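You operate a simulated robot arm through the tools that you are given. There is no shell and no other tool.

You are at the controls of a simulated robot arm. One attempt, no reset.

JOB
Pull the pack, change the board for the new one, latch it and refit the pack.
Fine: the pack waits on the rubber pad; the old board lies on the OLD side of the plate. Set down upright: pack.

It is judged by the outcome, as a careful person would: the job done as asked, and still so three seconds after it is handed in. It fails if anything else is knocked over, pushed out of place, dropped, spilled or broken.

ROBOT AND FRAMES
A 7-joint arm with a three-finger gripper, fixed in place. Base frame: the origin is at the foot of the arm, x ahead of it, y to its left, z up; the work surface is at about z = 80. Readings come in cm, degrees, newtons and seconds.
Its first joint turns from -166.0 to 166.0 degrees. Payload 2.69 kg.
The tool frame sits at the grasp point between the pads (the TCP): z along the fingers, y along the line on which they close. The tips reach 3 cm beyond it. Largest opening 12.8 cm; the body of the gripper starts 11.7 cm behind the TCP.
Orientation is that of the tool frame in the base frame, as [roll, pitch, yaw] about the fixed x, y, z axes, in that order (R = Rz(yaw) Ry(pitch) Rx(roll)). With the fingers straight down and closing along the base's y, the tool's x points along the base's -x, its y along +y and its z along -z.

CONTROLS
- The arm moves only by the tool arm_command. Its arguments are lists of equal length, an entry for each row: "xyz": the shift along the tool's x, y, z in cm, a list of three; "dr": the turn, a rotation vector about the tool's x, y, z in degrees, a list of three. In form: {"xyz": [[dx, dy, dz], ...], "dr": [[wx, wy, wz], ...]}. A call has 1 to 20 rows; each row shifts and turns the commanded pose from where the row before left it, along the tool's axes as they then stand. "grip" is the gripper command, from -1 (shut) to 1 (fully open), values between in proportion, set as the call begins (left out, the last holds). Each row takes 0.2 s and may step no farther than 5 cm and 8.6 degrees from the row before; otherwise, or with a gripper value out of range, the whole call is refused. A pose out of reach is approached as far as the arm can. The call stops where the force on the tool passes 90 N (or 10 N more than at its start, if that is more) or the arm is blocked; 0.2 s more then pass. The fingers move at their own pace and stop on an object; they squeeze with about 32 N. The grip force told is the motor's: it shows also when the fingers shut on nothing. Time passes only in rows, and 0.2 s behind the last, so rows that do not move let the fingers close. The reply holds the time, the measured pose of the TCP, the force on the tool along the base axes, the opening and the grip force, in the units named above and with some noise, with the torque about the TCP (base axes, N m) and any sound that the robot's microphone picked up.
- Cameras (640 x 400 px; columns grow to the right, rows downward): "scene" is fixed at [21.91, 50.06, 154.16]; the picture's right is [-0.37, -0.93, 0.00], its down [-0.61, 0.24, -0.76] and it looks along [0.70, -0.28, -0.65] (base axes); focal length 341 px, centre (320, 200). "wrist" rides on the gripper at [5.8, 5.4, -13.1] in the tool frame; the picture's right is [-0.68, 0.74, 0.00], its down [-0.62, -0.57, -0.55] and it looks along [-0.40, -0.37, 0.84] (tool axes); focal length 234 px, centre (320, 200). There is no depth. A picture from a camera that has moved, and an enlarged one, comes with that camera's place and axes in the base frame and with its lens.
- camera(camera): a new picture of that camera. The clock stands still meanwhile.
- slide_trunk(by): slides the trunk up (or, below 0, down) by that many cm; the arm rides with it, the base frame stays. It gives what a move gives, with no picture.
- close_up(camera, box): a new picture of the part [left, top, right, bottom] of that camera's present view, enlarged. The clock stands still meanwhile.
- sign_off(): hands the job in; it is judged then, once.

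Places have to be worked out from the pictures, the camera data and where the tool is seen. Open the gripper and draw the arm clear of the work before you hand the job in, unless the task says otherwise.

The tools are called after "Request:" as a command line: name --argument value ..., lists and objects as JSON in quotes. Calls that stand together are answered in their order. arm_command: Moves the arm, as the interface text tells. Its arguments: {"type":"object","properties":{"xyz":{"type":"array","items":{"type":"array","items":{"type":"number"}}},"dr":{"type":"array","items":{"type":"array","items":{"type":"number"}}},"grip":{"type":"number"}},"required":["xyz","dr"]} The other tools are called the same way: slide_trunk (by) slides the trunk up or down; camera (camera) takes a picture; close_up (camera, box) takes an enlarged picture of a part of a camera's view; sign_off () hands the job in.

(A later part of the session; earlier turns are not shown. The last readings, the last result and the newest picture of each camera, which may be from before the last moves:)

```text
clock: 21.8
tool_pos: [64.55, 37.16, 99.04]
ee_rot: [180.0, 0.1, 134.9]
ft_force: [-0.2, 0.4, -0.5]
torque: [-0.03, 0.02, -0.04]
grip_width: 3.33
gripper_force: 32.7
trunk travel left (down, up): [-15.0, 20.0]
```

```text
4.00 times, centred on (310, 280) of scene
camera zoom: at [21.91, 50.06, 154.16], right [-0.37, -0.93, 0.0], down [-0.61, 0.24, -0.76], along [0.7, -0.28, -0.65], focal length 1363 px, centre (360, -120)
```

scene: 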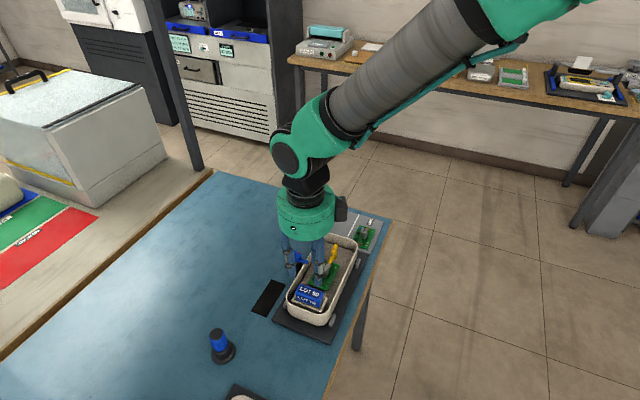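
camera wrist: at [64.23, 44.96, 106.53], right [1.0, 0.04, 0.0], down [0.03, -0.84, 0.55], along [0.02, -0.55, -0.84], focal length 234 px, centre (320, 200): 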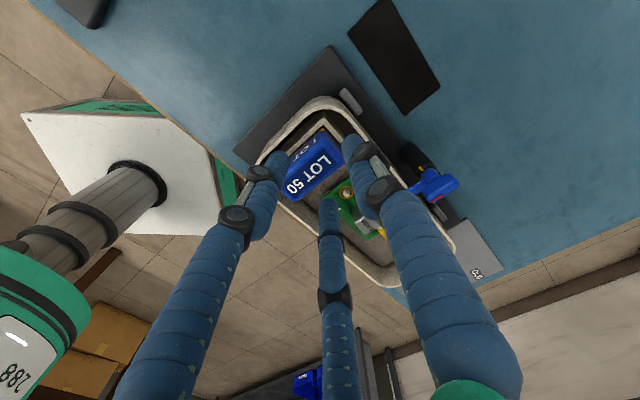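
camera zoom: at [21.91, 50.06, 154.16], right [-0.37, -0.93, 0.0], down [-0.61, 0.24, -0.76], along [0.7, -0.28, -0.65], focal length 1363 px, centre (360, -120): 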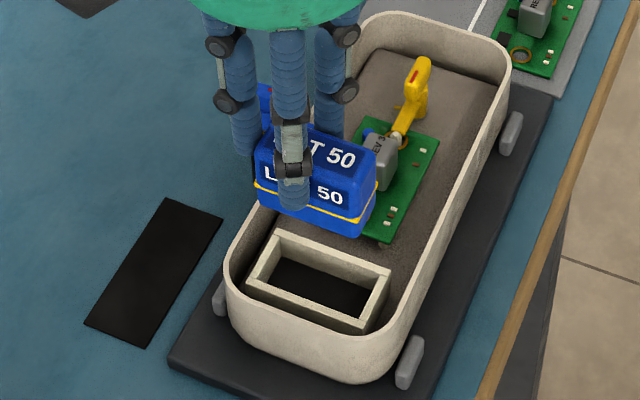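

The pack is out and held level. It's about 4.1 cm tall and the socket is empty. I'll carry it over the rubber pad and turn it 90° so its long side runs along the pad.

Request:
arm_command --xyz '[[-0.21, 2.51, 0], [-0.21, 2.51, 0], [-0.21, 2.51, 0], [-0.21, 2.5, 0], [0, 0, 0], [0, 0, 0], [0, 0, 0], [0, 0, 0], [0, 0, 0], [0, 0, 0], [0, 0, 0], [0, 0, 0], [0, 0, 0], [0, 0, 0], [0, 0, 0], [0, 0, 0], [0, 0, 0], [0, 0, 0]]' --dr '[[0, 0, 0], [0, 0, 0], [0, 0, 0], [0, 0, 0], [0, 0, 7.5], [0, 0, 7.5], [0, 0, 7.5], [0, 0, 7.5], [0, 0, 7.5], [0, 0, 7.5], [0, 0, 7.5], [0, 0, 7.5], [0, 0, 7.5], [0, 0, 7.5], [0, 0, 7.5], [0, 0, 7.5], [0, 0, 0], [0, 0, 0]]'

Request:
camera --camera "wrist"

Request:
camera --camera "scene"

Request:
close_up --camera "scene" --box '[220, 220, 340, 330]'

```text
clock: 25.6
tool_pos: [72.2, 43.67, 99.19]
ee_rot: [179.9, 0.0, 45.0]
ft_force: [-0.8, 0.0, -0.6]
torque: [-0.04, -0.05, 0.0]
grip_width: 3.3
gripper_force: 32.5
trunk travel left (down, up): [-15.0, 20.0]
```

```text
taken
camera wrist: at [80.25, 44.01, 112.24], right [0.04, -1.0, 0.0], down [-0.84, -0.03, 0.55], along [-0.55, -0.02, -0.84], focal length 234 px, centre (320, 200)
```

wrist: 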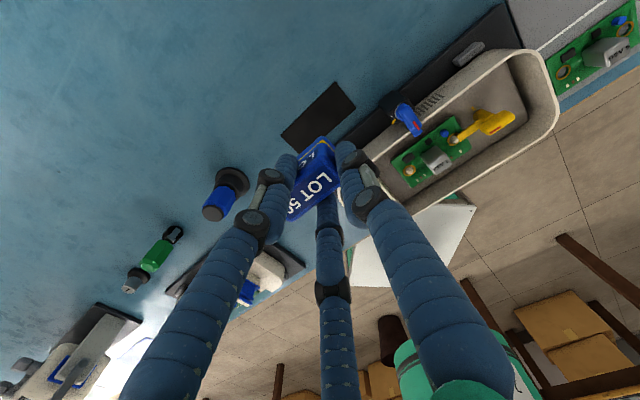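

```text
taken
```

scene: 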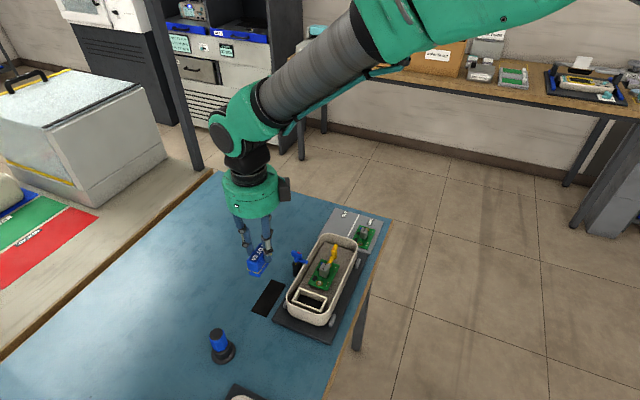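

```text
3.64 times, centred on (280, 275) of scene
camera zoom: at [21.91, 50.06, 154.16], right [-0.37, -0.93, 0.0], down [-0.61, 0.24, -0.76], along [0.7, -0.28, -0.65], focal length 1239 px, centre (466, -73)
```

zoom: 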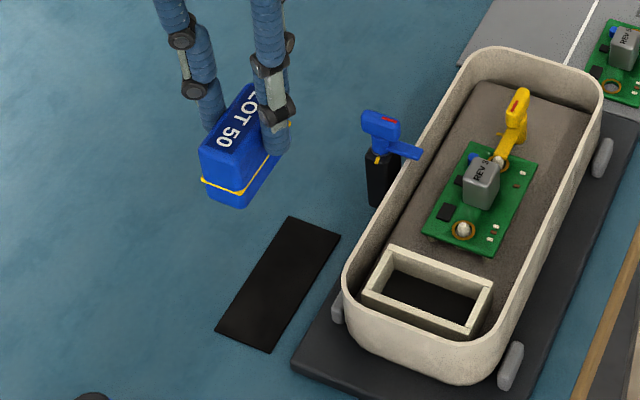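

The pack is over the pad with its long side along it. I'll descend most of the way and then feel for contact in small steps.

Request:
arm_command --xyz '[[-0.1, 0, 2.0], [0, 0, 2.5], [0, 0, 2.5], [0, 0, 2.0], [0, 0, 1.5], [0, 0, 1.0], [0, 0, 0], [0, 0, 0]]' --dr '[[0, 0, 0], [0, 0, 0], [0, 0, 0], [0, 0, 0], [0, 0, 0], [0, 0, 0], [0, 0, 0], [0, 0, 0]]'

Request:
close_up --camera "scene" --box '[220, 240, 320, 330]'

Request:
camera --camera "wrist"

```text
clock: 27.4
tool_pos: [72.3, 43.55, 87.44]
ee_rot: [179.9, 0.0, 45.1]
ft_force: [0.0, 0.7, -1.1]
torque: [0.0, 0.0, -0.01]
grip_width: 3.32
gripper_force: 31.5
trunk travel left (down, up): [-15.0, 20.0]
```

```text
4.44 times, centred on (270, 285) of scene
camera zoom: at [21.91, 50.06, 154.16], right [-0.37, -0.93, 0.0], down [-0.61, 0.24, -0.76], along [0.7, -0.28, -0.65], focal length 1514 px, centre (542, -178)
```

zoom: 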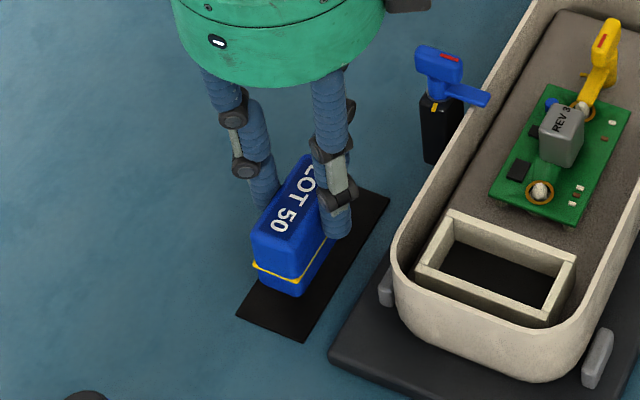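

```text
taken
camera wrist: at [80.23, 43.83, 100.69], right [0.04, -1.0, 0.0], down [-0.84, -0.04, 0.55], along [-0.55, -0.02, -0.84], focal length 234 px, centre (320, 200)
```

wrist: 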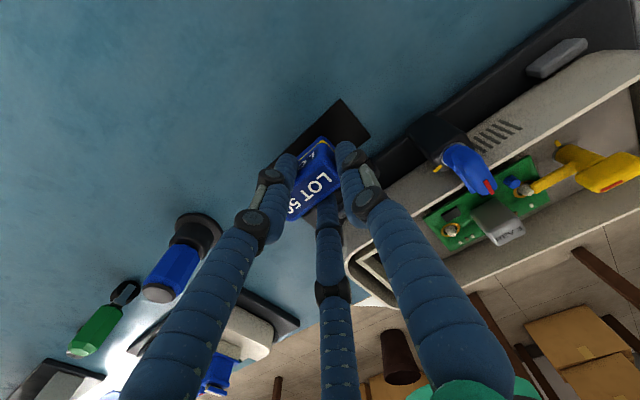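

TCP is at z≈87.6 and nothing is touching yet. I'll continue in small steps and watch the vertical force.

Request:
arm_command --xyz '[[0, 0, 0.3], [0, 0, 0.3], [0, 0, 0.3], [0, 0, 0.2], [0, 0, 0]]' --dr '[[0, 0, 0], [0, 0, 0], [0, 0, 0], [0, 0, 0], [0, 0, 0]]'

Request:
close_up --camera "scene" --box '[250, 260, 310, 320]'

```text
clock: 28.6
tool_pos: [72.36, 43.51, 86.51]
ee_rot: [179.9, 0.0, 45.1]
ft_force: [0.1, -0.4, -0.8]
torque: [-0.06, 0.0, 0.03]
grip_width: 3.31
gripper_force: 32.3
trunk travel left (down, up): [-15.0, 20.0]
```

```text
6.67 times, centred on (280, 290) of scene
camera zoom: at [21.91, 50.06, 154.16], right [-0.37, -0.93, 0.0], down [-0.61, 0.24, -0.76], along [0.7, -0.28, -0.65], focal length 2271 px, centre (587, -400)
```

zoom: 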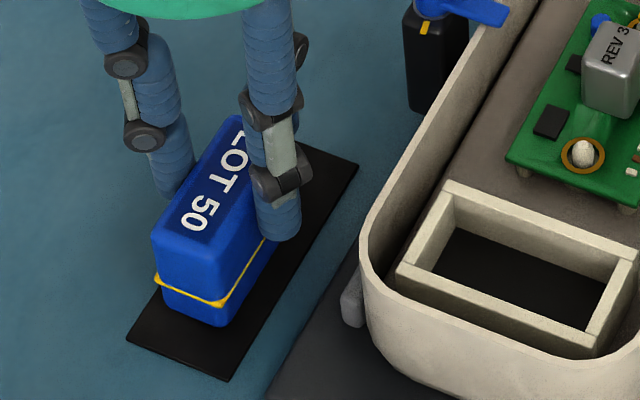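

Still no contact force. I'll keep lowering in steps of about 1.5 mm.

Request:
arm_command --xyz '[[0, 0, 0.15], [0, 0, 0.15], [0, 0, 0.0]]' --dr '[[0, 0, 0], [0, 0, 0], [0, 0, 0]]'

Request:
arm_command --xyz '[[0, 0, 0.15], [0, 0, 0.0]]' --dr '[[0, 0, 0], [0, 0, 0]]'

```text
clock: 29.4
tool_pos: [72.09, 43.53, 86.23]
ee_rot: [179.9, 0.0, 45.0]
ft_force: [-0.9, -0.4, -0.3]
torque: [-0.01, -0.01, 0.03]
grip_width: 3.3
gripper_force: 32.3
trunk travel left (down, up): [-15.0, 20.0]
```

```text
clock: 30.0
tool_pos: [72.18, 43.65, 86.27]
ee_rot: [179.9, -0.3, 44.9]
ft_force: [-1.1, -7.0, 14.6]
torque: [-0.09, 0.33, 0.09]
grip_width: 3.31
gripper_force: 32.0
trunk travel left (down, up): [-15.0, 20.0]
```

Contact with the pad at Fz≈15 N. I'll note the pose and release by opening the fingers just enough.

Request:
arm_command --xyz '[[0, 0, -0.05], [0, 0, 0], [0, 0, 0]]' --dr '[[0, 0, 0], [0, 0, 0], [0, 0, 0]]' --grip -0.25

Request:
camera --camera "wrist"

Request:
close_up --camera "scene" --box '[250, 260, 310, 320]'

```text
clock: 30.8
tool_pos: [72.16, 43.66, 86.09]
ee_rot: [179.9, -0.1, 45.0]
ft_force: [-0.9, 0.3, 1.1]
torque: [0.0, 0.0, -0.01]
grip_width: 4.81
gripper_force: 0.0
trunk travel left (down, up): [-15.0, 20.0]
```

```text
taken
camera wrist: at [80.13, 43.91, 99.24], right [0.04, -1.0, 0.0], down [-0.84, -0.04, 0.55], along [-0.55, -0.02, -0.84], focal length 234 px, centre (320, 200)
```

wrist: 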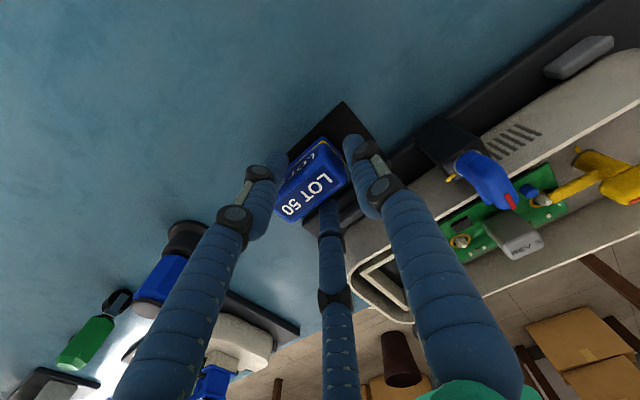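

```text
6.67 times, centred on (280, 290) of scene
camera zoom: at [21.91, 50.06, 154.16], right [-0.37, -0.93, 0.0], down [-0.61, 0.24, -0.76], along [0.7, -0.28, -0.65], focal length 2271 px, centre (587, -400)
```

zoom: 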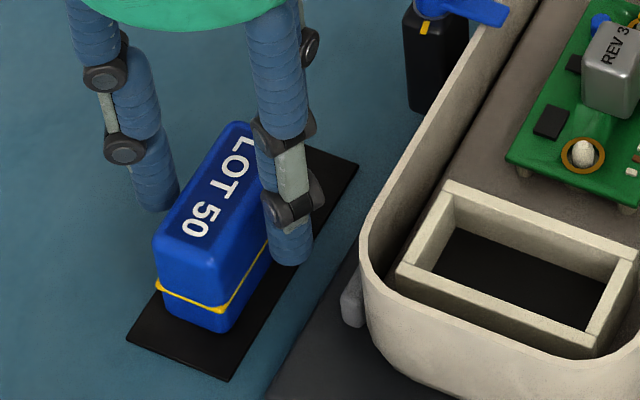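

The pack stands upright on the pad. I'll rise clear, turn back to yaw 135° and move over to look closely at the yellow latch.

Request:
arm_command --xyz '[[0, 0, -1.0], [0, 0, -2.5], [0, 0, -3.0], [0, 0, -3.0], [0, 0, -2.5], [0, 0, 0], [0, 0, 0], [0, 0, 0], [0, 0, 0], [0, 0, 0], [0, 0, 0], [0, 0, 0], [0, 0, 0], [0, 0, 0], [0, 0, 0], [0, 0, 0], [0, 0, 0]]' --dr '[[0, 0, 0], [0, 0, 0], [0, 0, 0], [0, 0, 0], [0, 0, 0], [0, 0, -7.5], [0, 0, -7.5], [0, 0, -7.5], [0, 0, -7.5], [0, 0, -7.5], [0, 0, -7.5], [0, 0, -7.5], [0, 0, -7.5], [0, 0, -7.5], [0, 0, -7.5], [0, 0, -7.5], [0, 0, -7.5]]'

Request:
arm_command --xyz '[[-3.3, -2.8, 0], [-3.3, -2.8, 0], [-3.3, -2.8, 0], [-3.3, -2.8, 0], [-3.3, -2.8, 0], [0, 0, 1.5], [0, 0, 1.5], [0, 0, 0], [0, 0, 0]]' --dr '[[0, 0, 0], [0, 0, 0], [0, 0, 0], [0, 0, 0], [0, 0, 0], [0, 0, 0], [0, 0, 0], [0, 0, 0], [0, 0, 0]]'

Request:
camera --camera "wrist"

Request:
close_up --camera "wrist" --box '[260, 30, 400, 130]'

Request:
close_up --camera "scene" --box '[240, 220, 380, 330]'

```text
clock: 34.4
tool_pos: [72.0, 43.52, 98.13]
ee_rot: [180.0, 0.1, 135.1]
ft_force: [0.9, 0.7, -0.1]
torque: [0.02, 0.01, 0.01]
grip_width: 4.81
gripper_force: 0.0
trunk travel left (down, up): [-15.0, 20.0]
```

```text
clock: 36.4
tool_pos: [74.01, 22.09, 95.32]
ee_rot: [179.9, 0.1, 135.0]
ft_force: [0.1, -0.1, -0.5]
torque: [-0.01, 0.0, 0.01]
grip_width: 4.8
gripper_force: 0.0
trunk travel left (down, up): [-15.0, 20.0]
```

```text
taken
camera wrist: at [73.73, 29.88, 108.45], right [1.0, 0.04, 0.0], down [0.03, -0.84, 0.55], along [0.02, -0.55, -0.84], focal length 234 px, centre (320, 200)
```

wrist: 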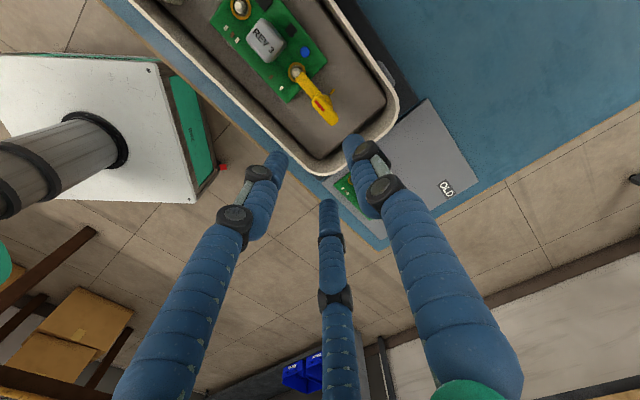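

```text
4.00 times, centred on (330, 80) of wrist
camera zoom: at [73.73, 29.88, 108.45], right [1.0, 0.04, 0.0], down [0.03, -0.84, 0.55], along [0.02, -0.55, -0.84], focal length 937 px, centre (280, 680)
```

zoom: 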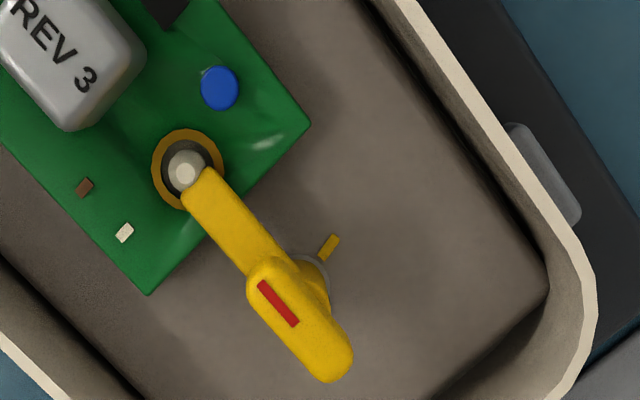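

```text
3.64 times, centred on (310, 275) of scene
camera zoom: at [21.91, 50.06, 154.16], right [-0.37, -0.93, 0.0], down [-0.61, 0.24, -0.76], along [0.7, -0.28, -0.65], focal length 1239 px, centre (356, -73)
```

zoom: 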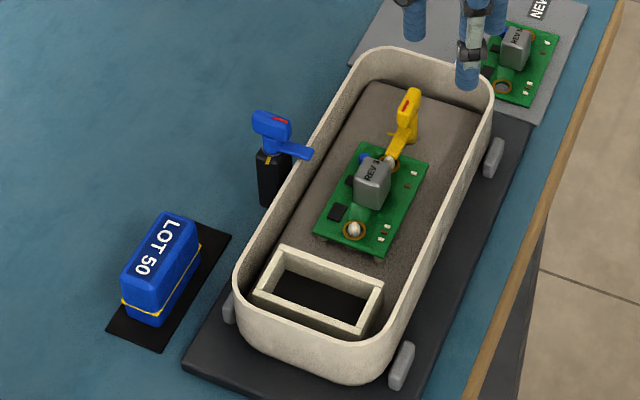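

The latch pivots at about p≈-34.4, q≈70.65, with a handle bar about 2.4 × 0.9 cm centred over it (top near z≈88.5) and a long low arm over the board. The tick mark lies 90° clockwise. I'll zoom on the fingertips to calibrate where each finger is before pushing the latch with one.

Request:
close_up --camera "wrist" --box '[240, 120, 400, 240]'

Request:
close_up --camera "scene" --box '[320, 200, 380, 260]'

```text
3.33 times, centred on (320, 180) of wrist
camera zoom: at [73.73, 29.88, 108.45], right [1.0, 0.04, 0.0], down [0.03, -0.84, 0.55], along [0.02, -0.55, -0.84], focal length 781 px, centre (320, 267)
```

zoom: 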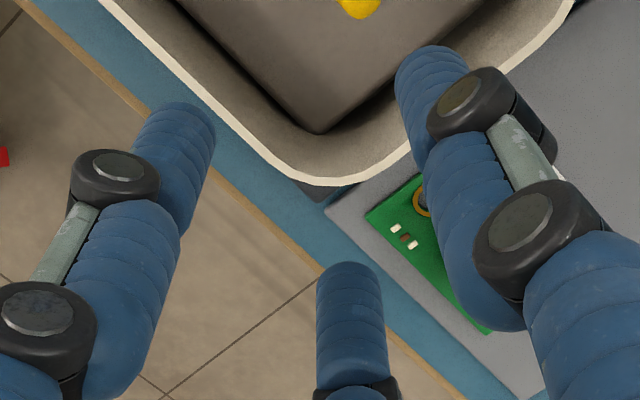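

```text
6.67 times, centred on (350, 230) of scene
camera zoom: at [21.91, 50.06, 154.16], right [-0.37, -0.93, 0.0], down [-0.61, 0.24, -0.76], along [0.7, -0.28, -0.65], focal length 2271 px, centre (120, 0)
```

zoom: 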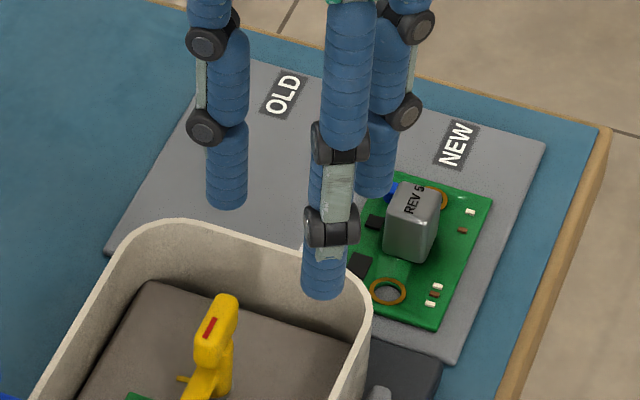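

The fingertip geometry is confirmed: three fingers at 120° on radius w/2+0.8 with finger radius about 0.8. My plan is to lower the hand with finger B on the -q side of the handle's board end and push it toward +q to swing the latch clockwise. I'll position above it first with a 2.8 cm opening.

Request:
arm_command --xyz '[[1.44, 2.27, 0], [0, 0, 1.0], [0, 0, 1.0], [0, 0, 0], [0, 0, 0]]' --dr '[[0, 0, 0], [0, 0, 0], [0, 0, 0], [0, 0, 0], [0, 0, 0]]' --grip -0.5625

Request:
camera --camera "wrist"

Request:
close_up --camera "wrist" --box '[250, 90, 390, 210]'

Request:
close_up --camera "scene" --box '[300, 210, 370, 280]'

```text
clock: 37.6
tool_pos: [74.57, 24.58, 93.0]
ee_rot: [-180.0, 0.2, 135.1]
ft_force: [0.0, -0.1, 0.2]
torque: [-0.01, -0.03, 0.02]
grip_width: 2.79
gripper_force: 0.1
trunk travel left (down, up): [-15.0, 20.0]
```

```text
taken
camera wrist: at [74.26, 32.49, 106.17], right [1.0, 0.04, 0.0], down [0.03, -0.84, 0.55], along [0.02, -0.55, -0.84], focal length 234 px, centre (320, 200)
```

wrist: 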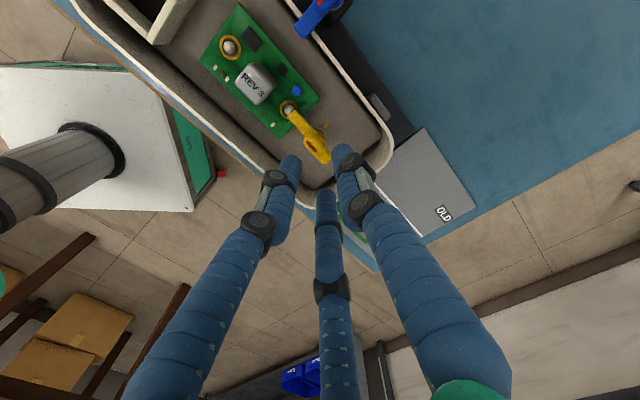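

```text
3.33 times, centred on (320, 150) of wrist
camera zoom: at [74.26, 32.49, 106.17], right [1.0, 0.04, 0.0], down [0.03, -0.84, 0.55], along [0.02, -0.55, -0.84], focal length 781 px, centre (320, 367)
```

zoom: 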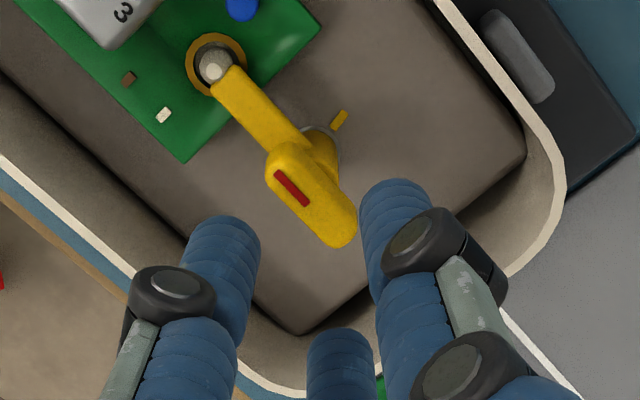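

```text
5.71 times, centred on (335, 245) of scene
camera zoom: at [21.91, 50.06, 154.16], right [-0.37, -0.93, 0.0], down [-0.61, 0.24, -0.76], along [0.7, -0.28, -0.65], focal length 1947 px, centre (234, -57)
```

zoom: 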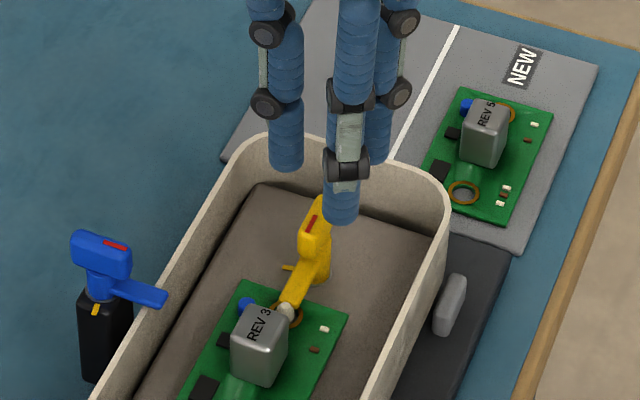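

The handle is centred near p≈-34.3, q≈70.75, so fingers B and A sit on either side of it with 3–5 mm gaps. I'll descend until the tips are at z≈87.4, just above rim height.

Request:
arm_command --xyz '[[0, 0.1, 1.0], [0, 0, 1.0], [0, 0, 0.5], [0, 0, 0.17], [0, 0, 0], [0, 0, 0]]' --dr '[[0, 0, 0], [0, 0, 0], [0, 0, 0], [0, 0, 0], [0, 0, 0], [0, 0, 0]]'

Request:
close_up --camera "wrist" --box '[250, 90, 390, 210]'

Request:
close_up --camera "scene" --box '[300, 210, 370, 280]'

```text
clock: 39.0
tool_pos: [74.65, 24.74, 90.43]
ee_rot: [179.9, 0.1, 135.0]
ft_force: [-0.5, 0.3, 0.1]
torque: [0.02, 0.07, -0.04]
grip_width: 2.79
gripper_force: 0.0
trunk travel left (down, up): [-15.0, 20.0]
```

```text
3.33 times, centred on (320, 150) of wrist
camera zoom: at [74.36, 32.59, 103.58], right [1.0, 0.04, 0.0], down [0.03, -0.84, 0.55], along [0.02, -0.55, -0.84], focal length 781 px, centre (320, 367)
```

zoom: 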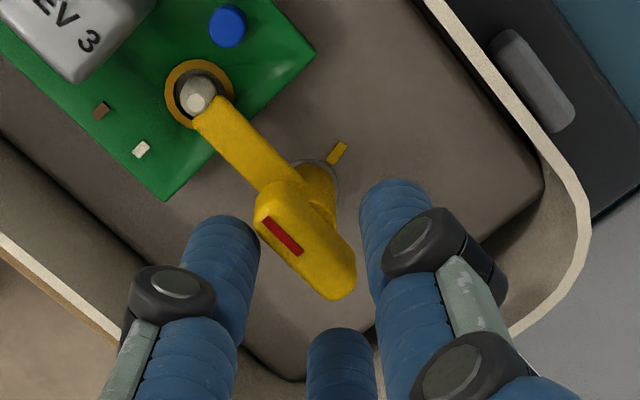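

```text
5.71 times, centred on (335, 245) of scene
camera zoom: at [21.91, 50.06, 154.16], right [-0.37, -0.93, 0.0], down [-0.61, 0.24, -0.76], along [0.7, -0.28, -0.65], focal length 1947 px, centre (234, -57)
```

zoom: 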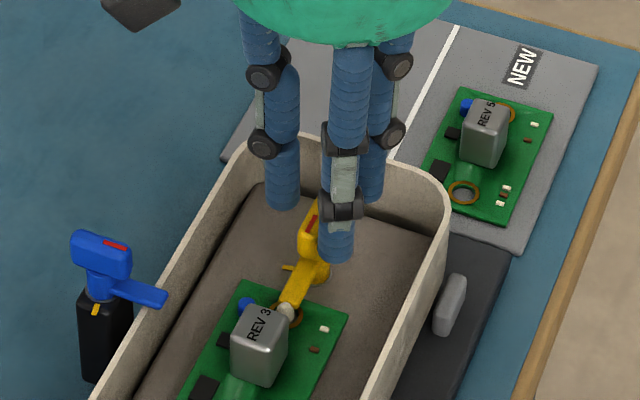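

Finger B now sits beside the handle's board end at the right height. I'll push it toward +q in small steps and watch force and torque.

Request:
arm_command --xyz '[[0.03, 0.2, 0], [0.03, 0.2, 0], [0.1, 0.2, 0], [0.1, 0.2, 0], [0, 0, 0]]' --dr '[[0, 0, 0], [0, 0, 0], [0, 0, 0], [0, 0, 0], [0, 0, 0]]'

Request:
close_up --camera "wrist" --box '[250, 90, 390, 210]'

```text
clock: 40.2
tool_pos: [74.7, 24.98, 90.34]
ee_rot: [-179.9, -0.1, 135.0]
ft_force: [-20.4, -55.3, 6.0]
torque: [-1.34, 0.69, 1.15]
grip_width: 3.19
gripper_force: 2.6
trunk travel left (down, up): [-15.0, 20.0]
```

```text
3.33 times, centred on (320, 150) of wrist
camera zoom: at [74.45, 32.9, 103.49], right [1.0, 0.04, 0.0], down [0.04, -0.83, 0.55], along [0.02, -0.55, -0.84], focal length 781 px, centre (320, 367)
```

zoom: 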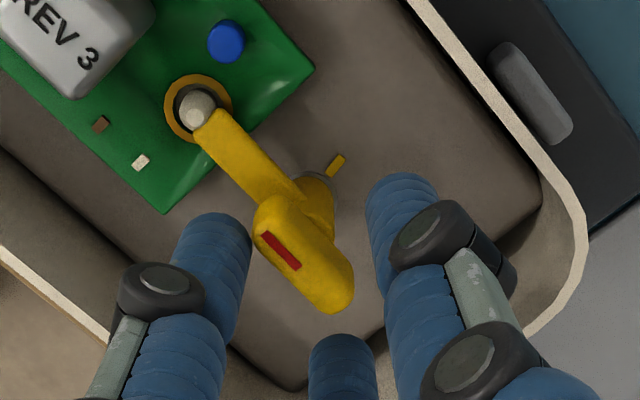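

It resisted at 59 N (about 0.5 N·m at the pivot) with no visible rotation, and the finger was pushed open. This direction looks like a hard stop, so I'll back off and check that nothing moved before trying the other way.

Request:
arm_command --xyz '[[-0.1, -0.3, 0], [-0.16, -0.5, 0], [0, 0, 0]]' --dr '[[0, 0, 0], [0, 0, 0], [0, 0, 0]]'

Request:
close_up --camera "wrist" --box '[250, 90, 390, 210]'

Request:
close_up --camera "scene" --box '[240, 210, 380, 330]'

```text
clock: 41.0
tool_pos: [74.8, 24.84, 90.61]
ee_rot: [179.8, 0.0, 135.0]
ft_force: [-6.1, -2.6, 0.1]
torque: [-0.06, 0.22, 0.11]
grip_width: 3.2
gripper_force: 2.9
trunk travel left (down, up): [-15.0, 20.0]
```

```text
3.33 times, centred on (320, 150) of wrist
camera zoom: at [74.38, 32.66, 103.77], right [1.0, 0.04, 0.01], down [0.03, -0.84, 0.55], along [0.03, -0.55, -0.84], focal length 781 px, centre (320, 367)
```

zoom: 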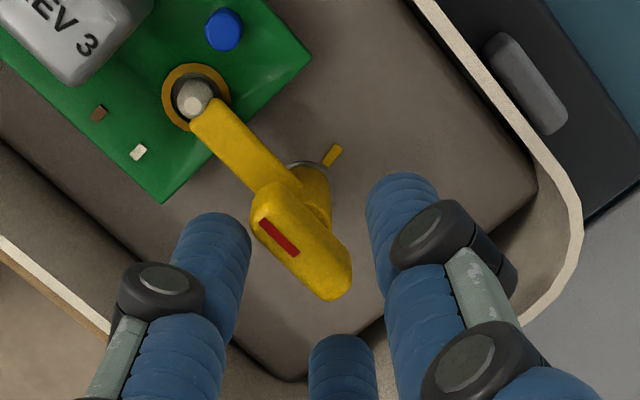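

```text
3.33 times, centred on (310, 270) of scene
camera zoom: at [21.91, 50.06, 154.16], right [-0.37, -0.93, 0.0], down [-0.61, 0.24, -0.76], along [0.7, -0.28, -0.65], focal length 1136 px, centre (353, -33)
```

zoom: 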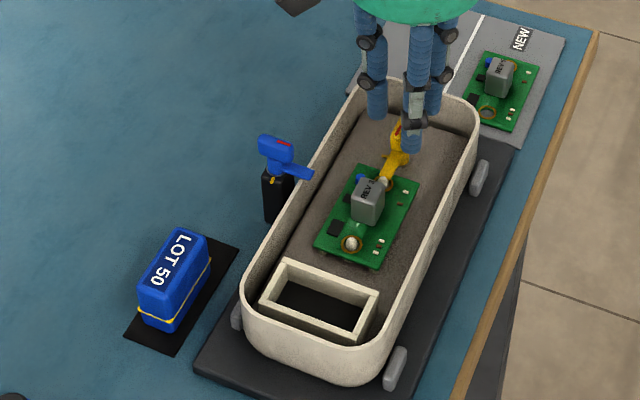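

The opening is still 3.2 cm with a small residual side force, so a finger is still touching something. I'll hold for a moment and re-read before drawing conclusions.

Request:
arm_command --xyz '[[0, 0, 0], [0, 0, 0], [0, 0, 0]]' --dr '[[0, 0, 0], [0, 0, 0], [0, 0, 0]]'

Request:
close_up --camera "scene" --box '[320, 220, 360, 270]'

Request:
close_up --camera "wrist" --box '[270, 100, 370, 180]'

```text
clock: 41.8
tool_pos: [74.56, 24.65, 90.47]
ee_rot: [179.9, 0.2, 135.0]
ft_force: [-0.4, -0.1, 0.9]
torque: [-0.04, 0.02, -0.02]
grip_width: 2.82
gripper_force: 0.1
trunk travel left (down, up): [-15.0, 20.0]
```

```text
8.00 times, centred on (340, 245) of scene
camera zoom: at [21.91, 50.06, 154.16], right [-0.37, -0.93, 0.0], down [-0.61, 0.24, -0.76], along [0.7, -0.28, -0.65], focal length 2725 px, centre (160, -160)
```

zoom: 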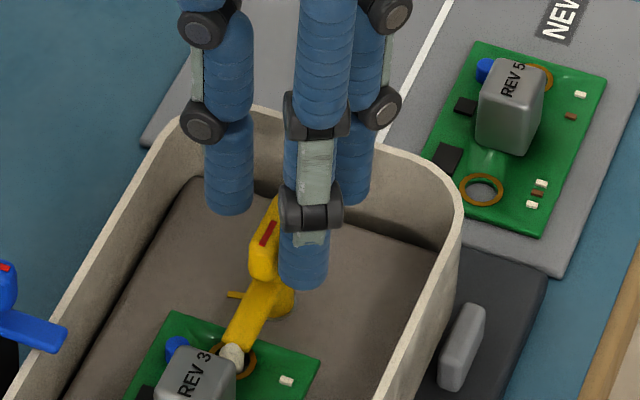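

```text
5.00 times, centred on (320, 140) of wrist
camera zoom: at [74.32, 32.54, 103.56], right [1.0, 0.04, 0.0], down [0.03, -0.84, 0.55], along [0.03, -0.55, -0.84], focal length 1171 px, centre (320, 500)
```

zoom: 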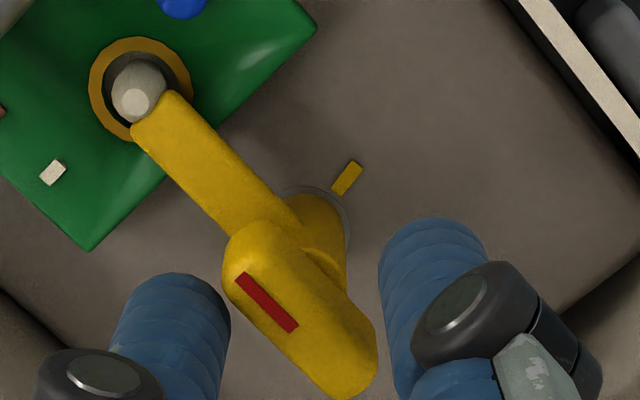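

Now it's free (2.82 cm, zero force); that was only lag, and the latch hasn't moved. I'll hop up, shift 2 cm toward the board so finger A is beside the handle's board end on the +q side, and lower again to push the other way.

Request:
arm_command --xyz '[[0, 0, -1.0], [0, 0, -0.8], [1.0, 0, 0], [0.98, 0, 0], [0, 0, 0.9], [0, 0, 0.9], [0, 0, 0], [0, 0, 0], [0, 0, 0]]' --dr '[[0, 0, 0], [0, 0, 0], [0, 0, 0], [0, 0, 0], [0, 0, 0], [0, 0, 0], [0, 0, 0], [0, 0, 0], [0, 0, 0]]'

Request:
close_up --camera "wrist" --box '[250, 90, 390, 210]'

Request:
close_up --camera "scene" --box '[300, 220, 360, 280]'

```text
clock: 43.8
tool_pos: [73.19, 26.08, 90.37]
ee_rot: [179.9, 0.1, 135.0]
ft_force: [0.0, -0.1, 0.1]
torque: [0.01, -0.03, 0.02]
grip_width: 2.8
gripper_force: 0.0
trunk travel left (down, up): [-15.0, 20.0]
```

```text
3.33 times, centred on (320, 150) of wrist
camera zoom: at [72.94, 33.98, 103.61], right [1.0, 0.04, 0.0], down [0.03, -0.84, 0.55], along [0.02, -0.55, -0.84], focal length 781 px, centre (320, 367)
```

zoom: 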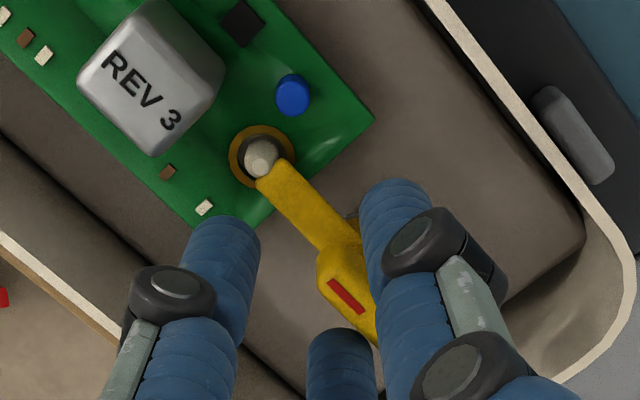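

```text
6.67 times, centred on (330, 250) of scene
camera zoom: at [21.91, 50.06, 154.16], right [-0.37, -0.93, 0.0], down [-0.61, 0.24, -0.76], along [0.7, -0.28, -0.65], focal length 2271 px, centre (253, -133)
```

zoom: 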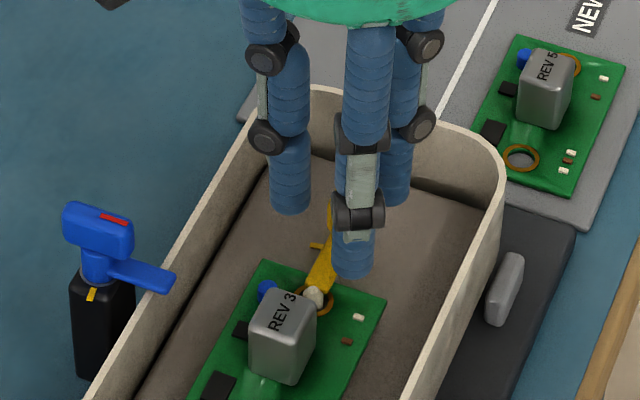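

All clear, and finger A is beside the handle's board end. I'll push gently toward -q to test the counter-clockwise direction.

Request:
arm_command --xyz '[[0, -0.2, 0], [0, -0.2, 0], [0.1, -0.2, 0], [0, 0, 0], [0, 0, 0]]' --dr '[[0, 0, 0], [0, 0, 0], [0, 0, 0], [0, 0, 0], [0, 0, 0]]'

Request:
close_up --camera "wrist" --box '[250, 90, 390, 210]'

```text
clock: 45.0
tool_pos: [72.68, 25.62, 90.5]
ee_rot: [179.9, 0.1, 135.0]
ft_force: [0.5, -0.5, -0.4]
torque: [0.04, -0.02, 0.06]
grip_width: 2.8
gripper_force: 0.4
trunk travel left (down, up): [-15.0, 20.0]
```

```text
3.33 times, centred on (320, 150) of wrist
camera zoom: at [72.44, 33.59, 103.63], right [1.0, 0.04, 0.0], down [0.03, -0.84, 0.55], along [0.02, -0.55, -0.84], focal length 781 px, centre (320, 367)
```

zoom: 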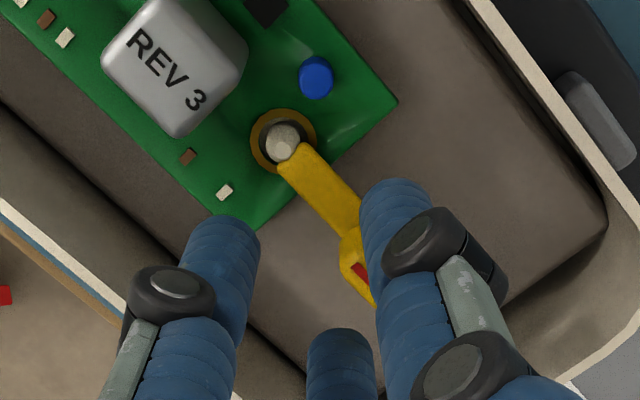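

No contact force yet after 6 mm. I'll continue in small steps.

Request:
arm_command --xyz '[[0, -0.15, 0], [0, -0.15, 0], [0, -0.1, 0], [0, 0, 0], [0, 0, 0]]' --dr '[[0, 0, 0], [0, 0, 0], [0, 0, 0], [0, 0, 0], [0, 0, 0]]'

Request:
close_up --camera "wrist" --box '[250, 90, 390, 210]'

Request:
close_up --camera "scene" --box '[310, 230, 360, 280]'

```text
clock: 46.2
tool_pos: [72.45, 25.42, 90.44]
ee_rot: [179.9, 0.1, 135.0]
ft_force: [0.1, 1.0, 0.4]
torque: [0.03, -0.04, 0.03]
grip_width: 2.87
gripper_force: 0.3
trunk travel left (down, up): [-15.0, 20.0]
```

```text
3.33 times, centred on (320, 150) of wrist
camera zoom: at [72.17, 33.37, 103.57], right [1.0, 0.04, 0.0], down [0.03, -0.84, 0.55], along [0.02, -0.55, -0.84], focal length 781 px, centre (320, 367)
```

zoom: 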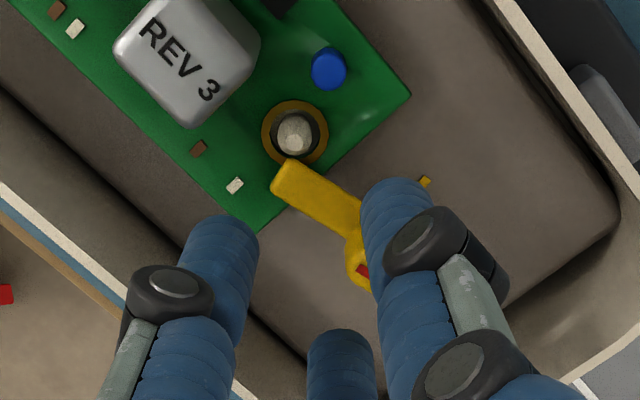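

```text
8.00 times, centred on (335, 255) of scene
camera zoom: at [21.91, 50.06, 154.16], right [-0.37, -0.93, 0.0], down [-0.61, 0.24, -0.76], along [0.7, -0.28, -0.65], focal length 2725 px, centre (200, -240)
```

zoom: 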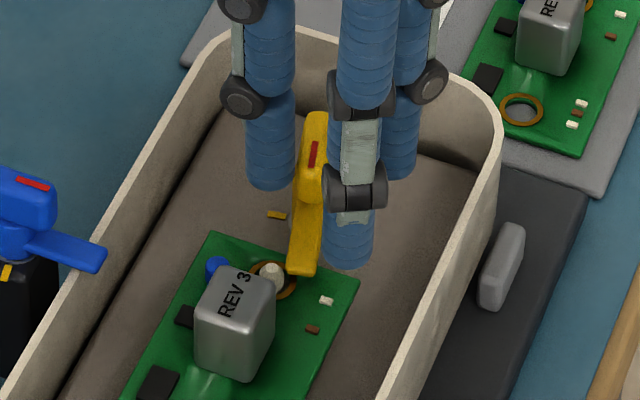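

It turns freely this way; the arm has already swung off the pin. I'll follow the arc to open it to about 80°.

Request:
arm_command --xyz '[[0.19, -0.26, 0], [0.19, -0.26, 0], [0.033, -0.2, 0], [0.033, -0.2, 0], [0.033, -0.2, 0], [0, 0, 0], [0, 0, 0]]' --dr '[[0, 0, 0], [0, 0, 0], [0, 0, 0], [0, 0, 0], [0, 0, 0], [0, 0, 0], [0, 0, 0]]'

Request:
close_up --camera "wrist" --box '[250, 90, 390, 210]'

Request:
close_up --camera "scene" --box '[310, 230, 360, 280]'

```text
clock: 47.8
tool_pos: [71.15, 25.07, 90.29]
ee_rot: [179.9, 0.1, 134.9]
ft_force: [-0.8, -0.4, 1.1]
torque: [-0.01, -0.02, 0.0]
grip_width: 2.82
gripper_force: 0.8
trunk travel left (down, up): [-15.0, 20.0]
```

```text
3.33 times, centred on (320, 150) of wrist
camera zoom: at [70.99, 32.95, 103.59], right [1.0, 0.04, 0.0], down [0.03, -0.84, 0.55], along [0.02, -0.55, -0.84], focal length 781 px, centre (320, 367)
```

zoom: 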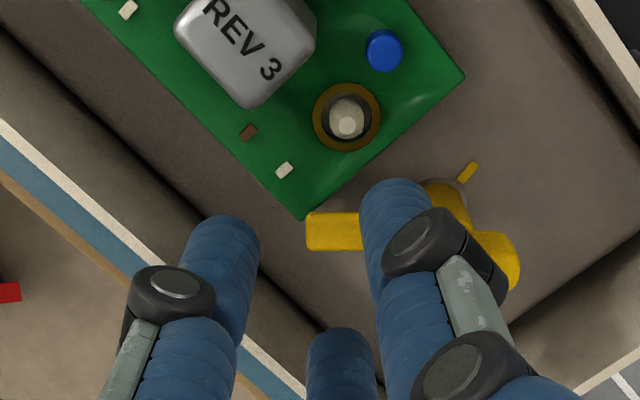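

```text
8.00 times, centred on (335, 255) of scene
camera zoom: at [21.91, 50.06, 154.16], right [-0.37, -0.93, 0.0], down [-0.61, 0.24, -0.76], along [0.7, -0.28, -0.65], focal length 2725 px, centre (200, -240)
```

zoom: 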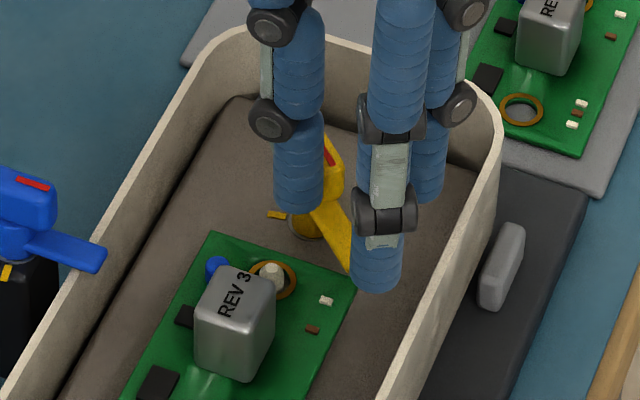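

The arm is at roughly 50° and now off the board's edge. I'll continue to about 80°.

Request:
arm_command --xyz '[[-0.03, -0.2, 0], [-0.03, -0.2, 0], [-0.03, -0.2, 0], [-0.05, -0.2, 0], [0, 0, 0], [0, 0, 0]]' --dr '[[0, 0, 0], [0, 0, 0], [0, 0, 0], [0, 0, 0], [0, 0, 0], [0, 0, 0]]'

Request:
close_up --camera "wrist" --box '[250, 90, 390, 210]'

Request:
close_up --camera "scene" --box '[310, 230, 360, 280]'

```text
clock: 49.2
tool_pos: [70.95, 24.43, 90.43]
ee_rot: [179.9, 0.2, 135.0]
ft_force: [0.7, -0.8, -0.1]
torque: [0.01, -0.01, -0.01]
grip_width: 2.82
gripper_force: 0.2
trunk travel left (down, up): [-15.0, 20.0]
```

```text
3.33 times, centred on (320, 150) of wrist
camera zoom: at [70.59, 32.29, 103.63], right [1.0, 0.04, 0.0], down [0.03, -0.84, 0.55], along [0.02, -0.55, -0.84], focal length 781 px, centre (320, 367)
```

zoom: 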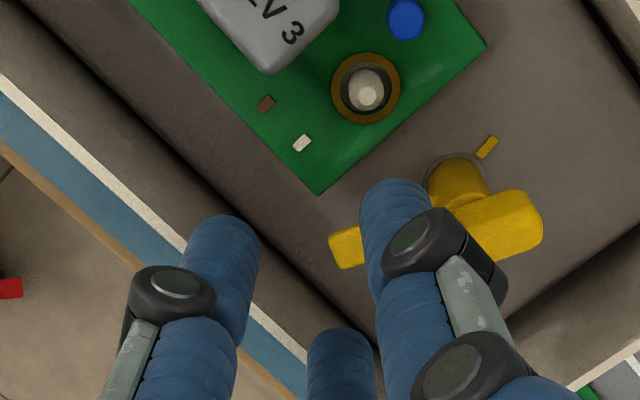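

```text
8.00 times, centred on (335, 255) of scene
camera zoom: at [21.91, 50.06, 154.16], right [-0.37, -0.93, 0.0], down [-0.61, 0.24, -0.76], along [0.7, -0.28, -0.65], focal length 2725 px, centre (200, -240)
```

zoom: 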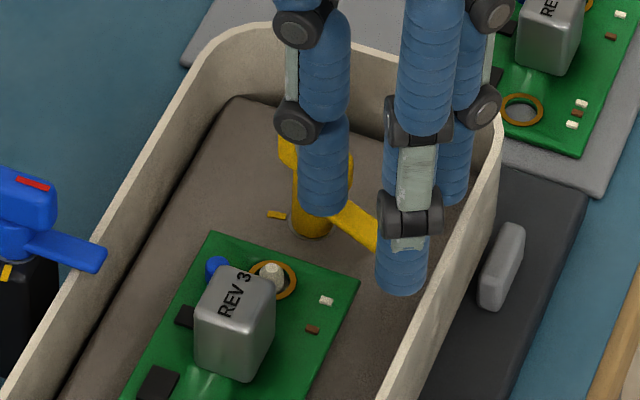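

The latch is at roughly 66° and moves freely. One more small push will give the board extra clearance.

Request:
arm_command --xyz '[[-0.1, -0.2, 0], [-0.1, -0.2, 0], [-0.1, -0.15, 0], [0, 0, 0], [0, 0, 0]]' --dr '[[0, 0, 0], [0, 0, 0], [0, 0, 0], [0, 0, 0], [0, 0, 0]]'

Request:
close_up --camera "wrist" --box '[250, 70, 390, 190]'

Request:
close_up --camera "scene" --box '[310, 230, 360, 280]'

```text
clock: 50.4
tool_pos: [70.63, 23.72, 90.42]
ee_rot: [179.9, -0.1, 135.0]
ft_force: [-7.0, 8.1, -4.5]
torque: [0.14, 0.25, 0.28]
grip_width: 2.9
gripper_force: 0.9
trunk travel left (down, up): [-15.0, 20.0]
```

```text
3.33 times, centred on (320, 130) of wrist
camera zoom: at [70.34, 31.66, 103.62], right [1.0, 0.04, 0.0], down [0.04, -0.83, 0.55], along [0.02, -0.55, -0.84], focal length 781 px, centre (320, 433)
```

zoom: 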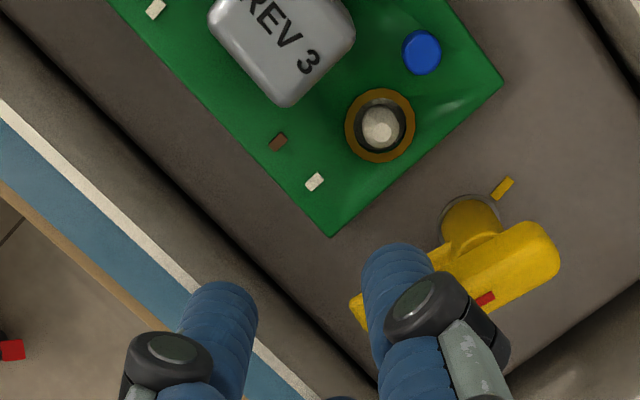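

```text
8.00 times, centred on (335, 255) of scene
camera zoom: at [21.91, 50.06, 154.16], right [-0.37, -0.93, 0.0], down [-0.61, 0.24, -0.76], along [0.7, -0.28, -0.65], focal length 2725 px, centre (200, -240)
```

zoom: 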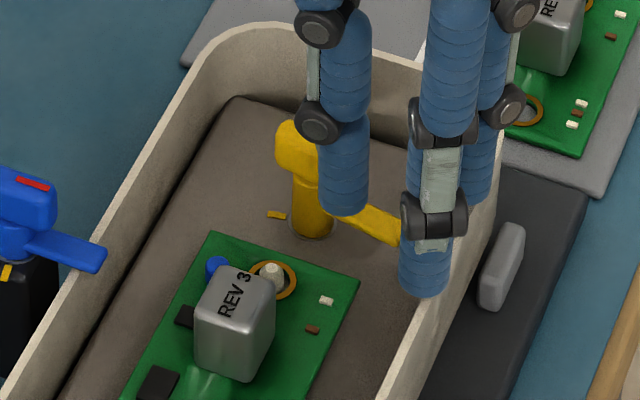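

A light force shows the latch has reached its open stop at about 80°, well clear of the board. I'll back the finger off, rise and look at the board from above.

Request:
arm_command --xyz '[[0.3, 0.1, 0], [0, 0, -1.5], [0, 0, -3.0], [0, 0, -2.5], [0, 0, 0], [0, 0, 0]]' --dr '[[0, 0, 0], [0, 0, 0], [0, 0, 0], [0, 0, 0], [0, 0, 0], [0, 0, 0]]'

Request:
close_up --camera "wrist" --box '[240, 0, 400, 120]'

Request:
close_up --camera "scene" --box '[300, 240, 350, 290]'

```text
clock: 51.8
tool_pos: [70.47, 24.01, 97.35]
ee_rot: [180.0, 0.1, 135.0]
ft_force: [-0.5, -0.4, -0.3]
torque: [0.02, 0.01, 0.02]
grip_width: 2.81
gripper_force: 0.0
trunk travel left (down, up): [-15.0, 20.0]
```

```text
3.33 times, centred on (320, 60) of wrist
camera zoom: at [70.1, 31.85, 110.52], right [1.0, 0.04, 0.0], down [0.03, -0.84, 0.55], along [0.02, -0.55, -0.84], focal length 781 px, centre (320, 667)
```

zoom: 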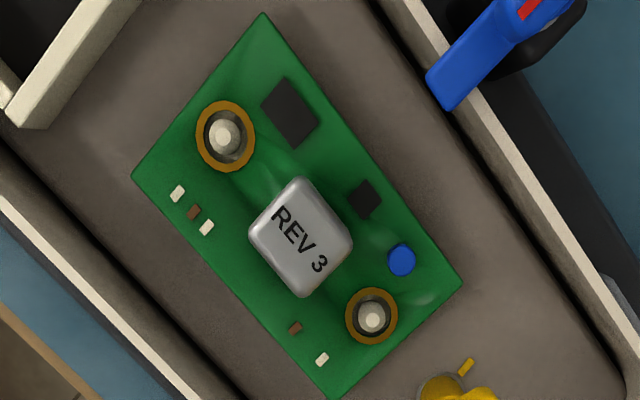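

```text
8.00 times, centred on (325, 265) of scene
camera zoom: at [21.91, 50.06, 154.16], right [-0.37, -0.93, 0.0], down [-0.61, 0.24, -0.76], along [0.7, -0.28, -0.65], focal length 2725 px, centre (280, -320)
```

zoom: 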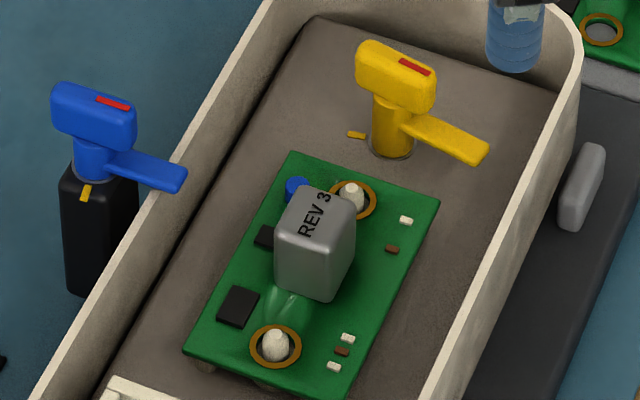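

Measured from both cameras: board top z≈85.3, board centre p≈-27.95, q≈70.57, block about 2×2 cm with top near z≈87.9 and pin tops near 86.0. I'll position at yaw 135° with the paired fingers straddling the block along the tray axis, stopping above it first.

Request:
arm_command --xyz '[[2.44, 2.45, 0], [2.43, 2.45, 0], [0, 0, 2.5], [0, 0, 2.5], [0, 0, 0], [0, 0, 0]]' --dr '[[0, 0, 0], [0, 0, 0], [0, 0, 0], [0, 0, 0], [0, 0, 0], [0, 0, 0]]' --grip -0.42

Request:
close_up --camera "wrist" --box '[240, 80, 400, 220]'

Request:
close_up --camera "scene" --box '[290, 230, 360, 300]'

```text
clock: 53.2
tool_pos: [70.8, 31.04, 92.42]
ee_rot: [-180.0, 0.1, 135.0]
ft_force: [-1.0, 0.6, -0.4]
torque: [0.02, 0.04, 0.0]
grip_width: 3.7
gripper_force: 0.0
trunk travel left (down, up): [-15.0, 20.0]
```

```text
2.86 times, centred on (320, 150) of wrist
camera zoom: at [70.44, 38.93, 105.51], right [1.0, 0.04, 0.0], down [0.03, -0.84, 0.55], along [0.02, -0.55, -0.84], focal length 669 px, centre (320, 343)
```

zoom: 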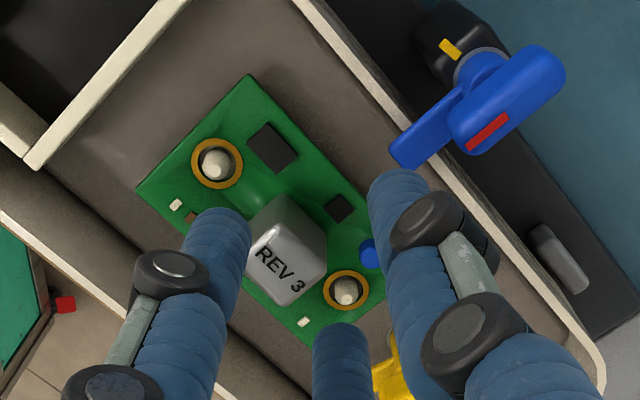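

```text
5.71 times, centred on (325, 265) of scene
camera zoom: at [21.91, 50.06, 154.16], right [-0.37, -0.93, 0.0], down [-0.61, 0.24, -0.76], along [0.7, -0.28, -0.65], focal length 1947 px, centre (291, -171)
```

zoom: 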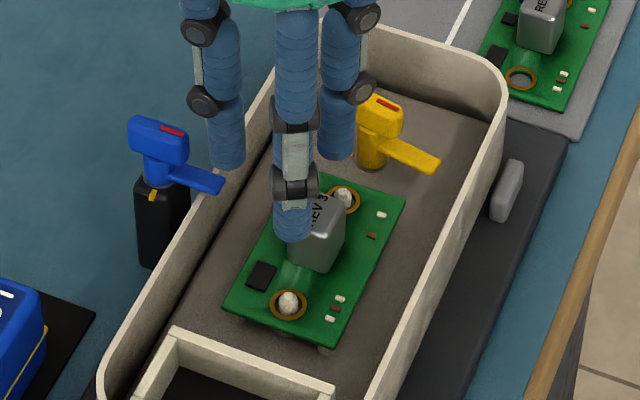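

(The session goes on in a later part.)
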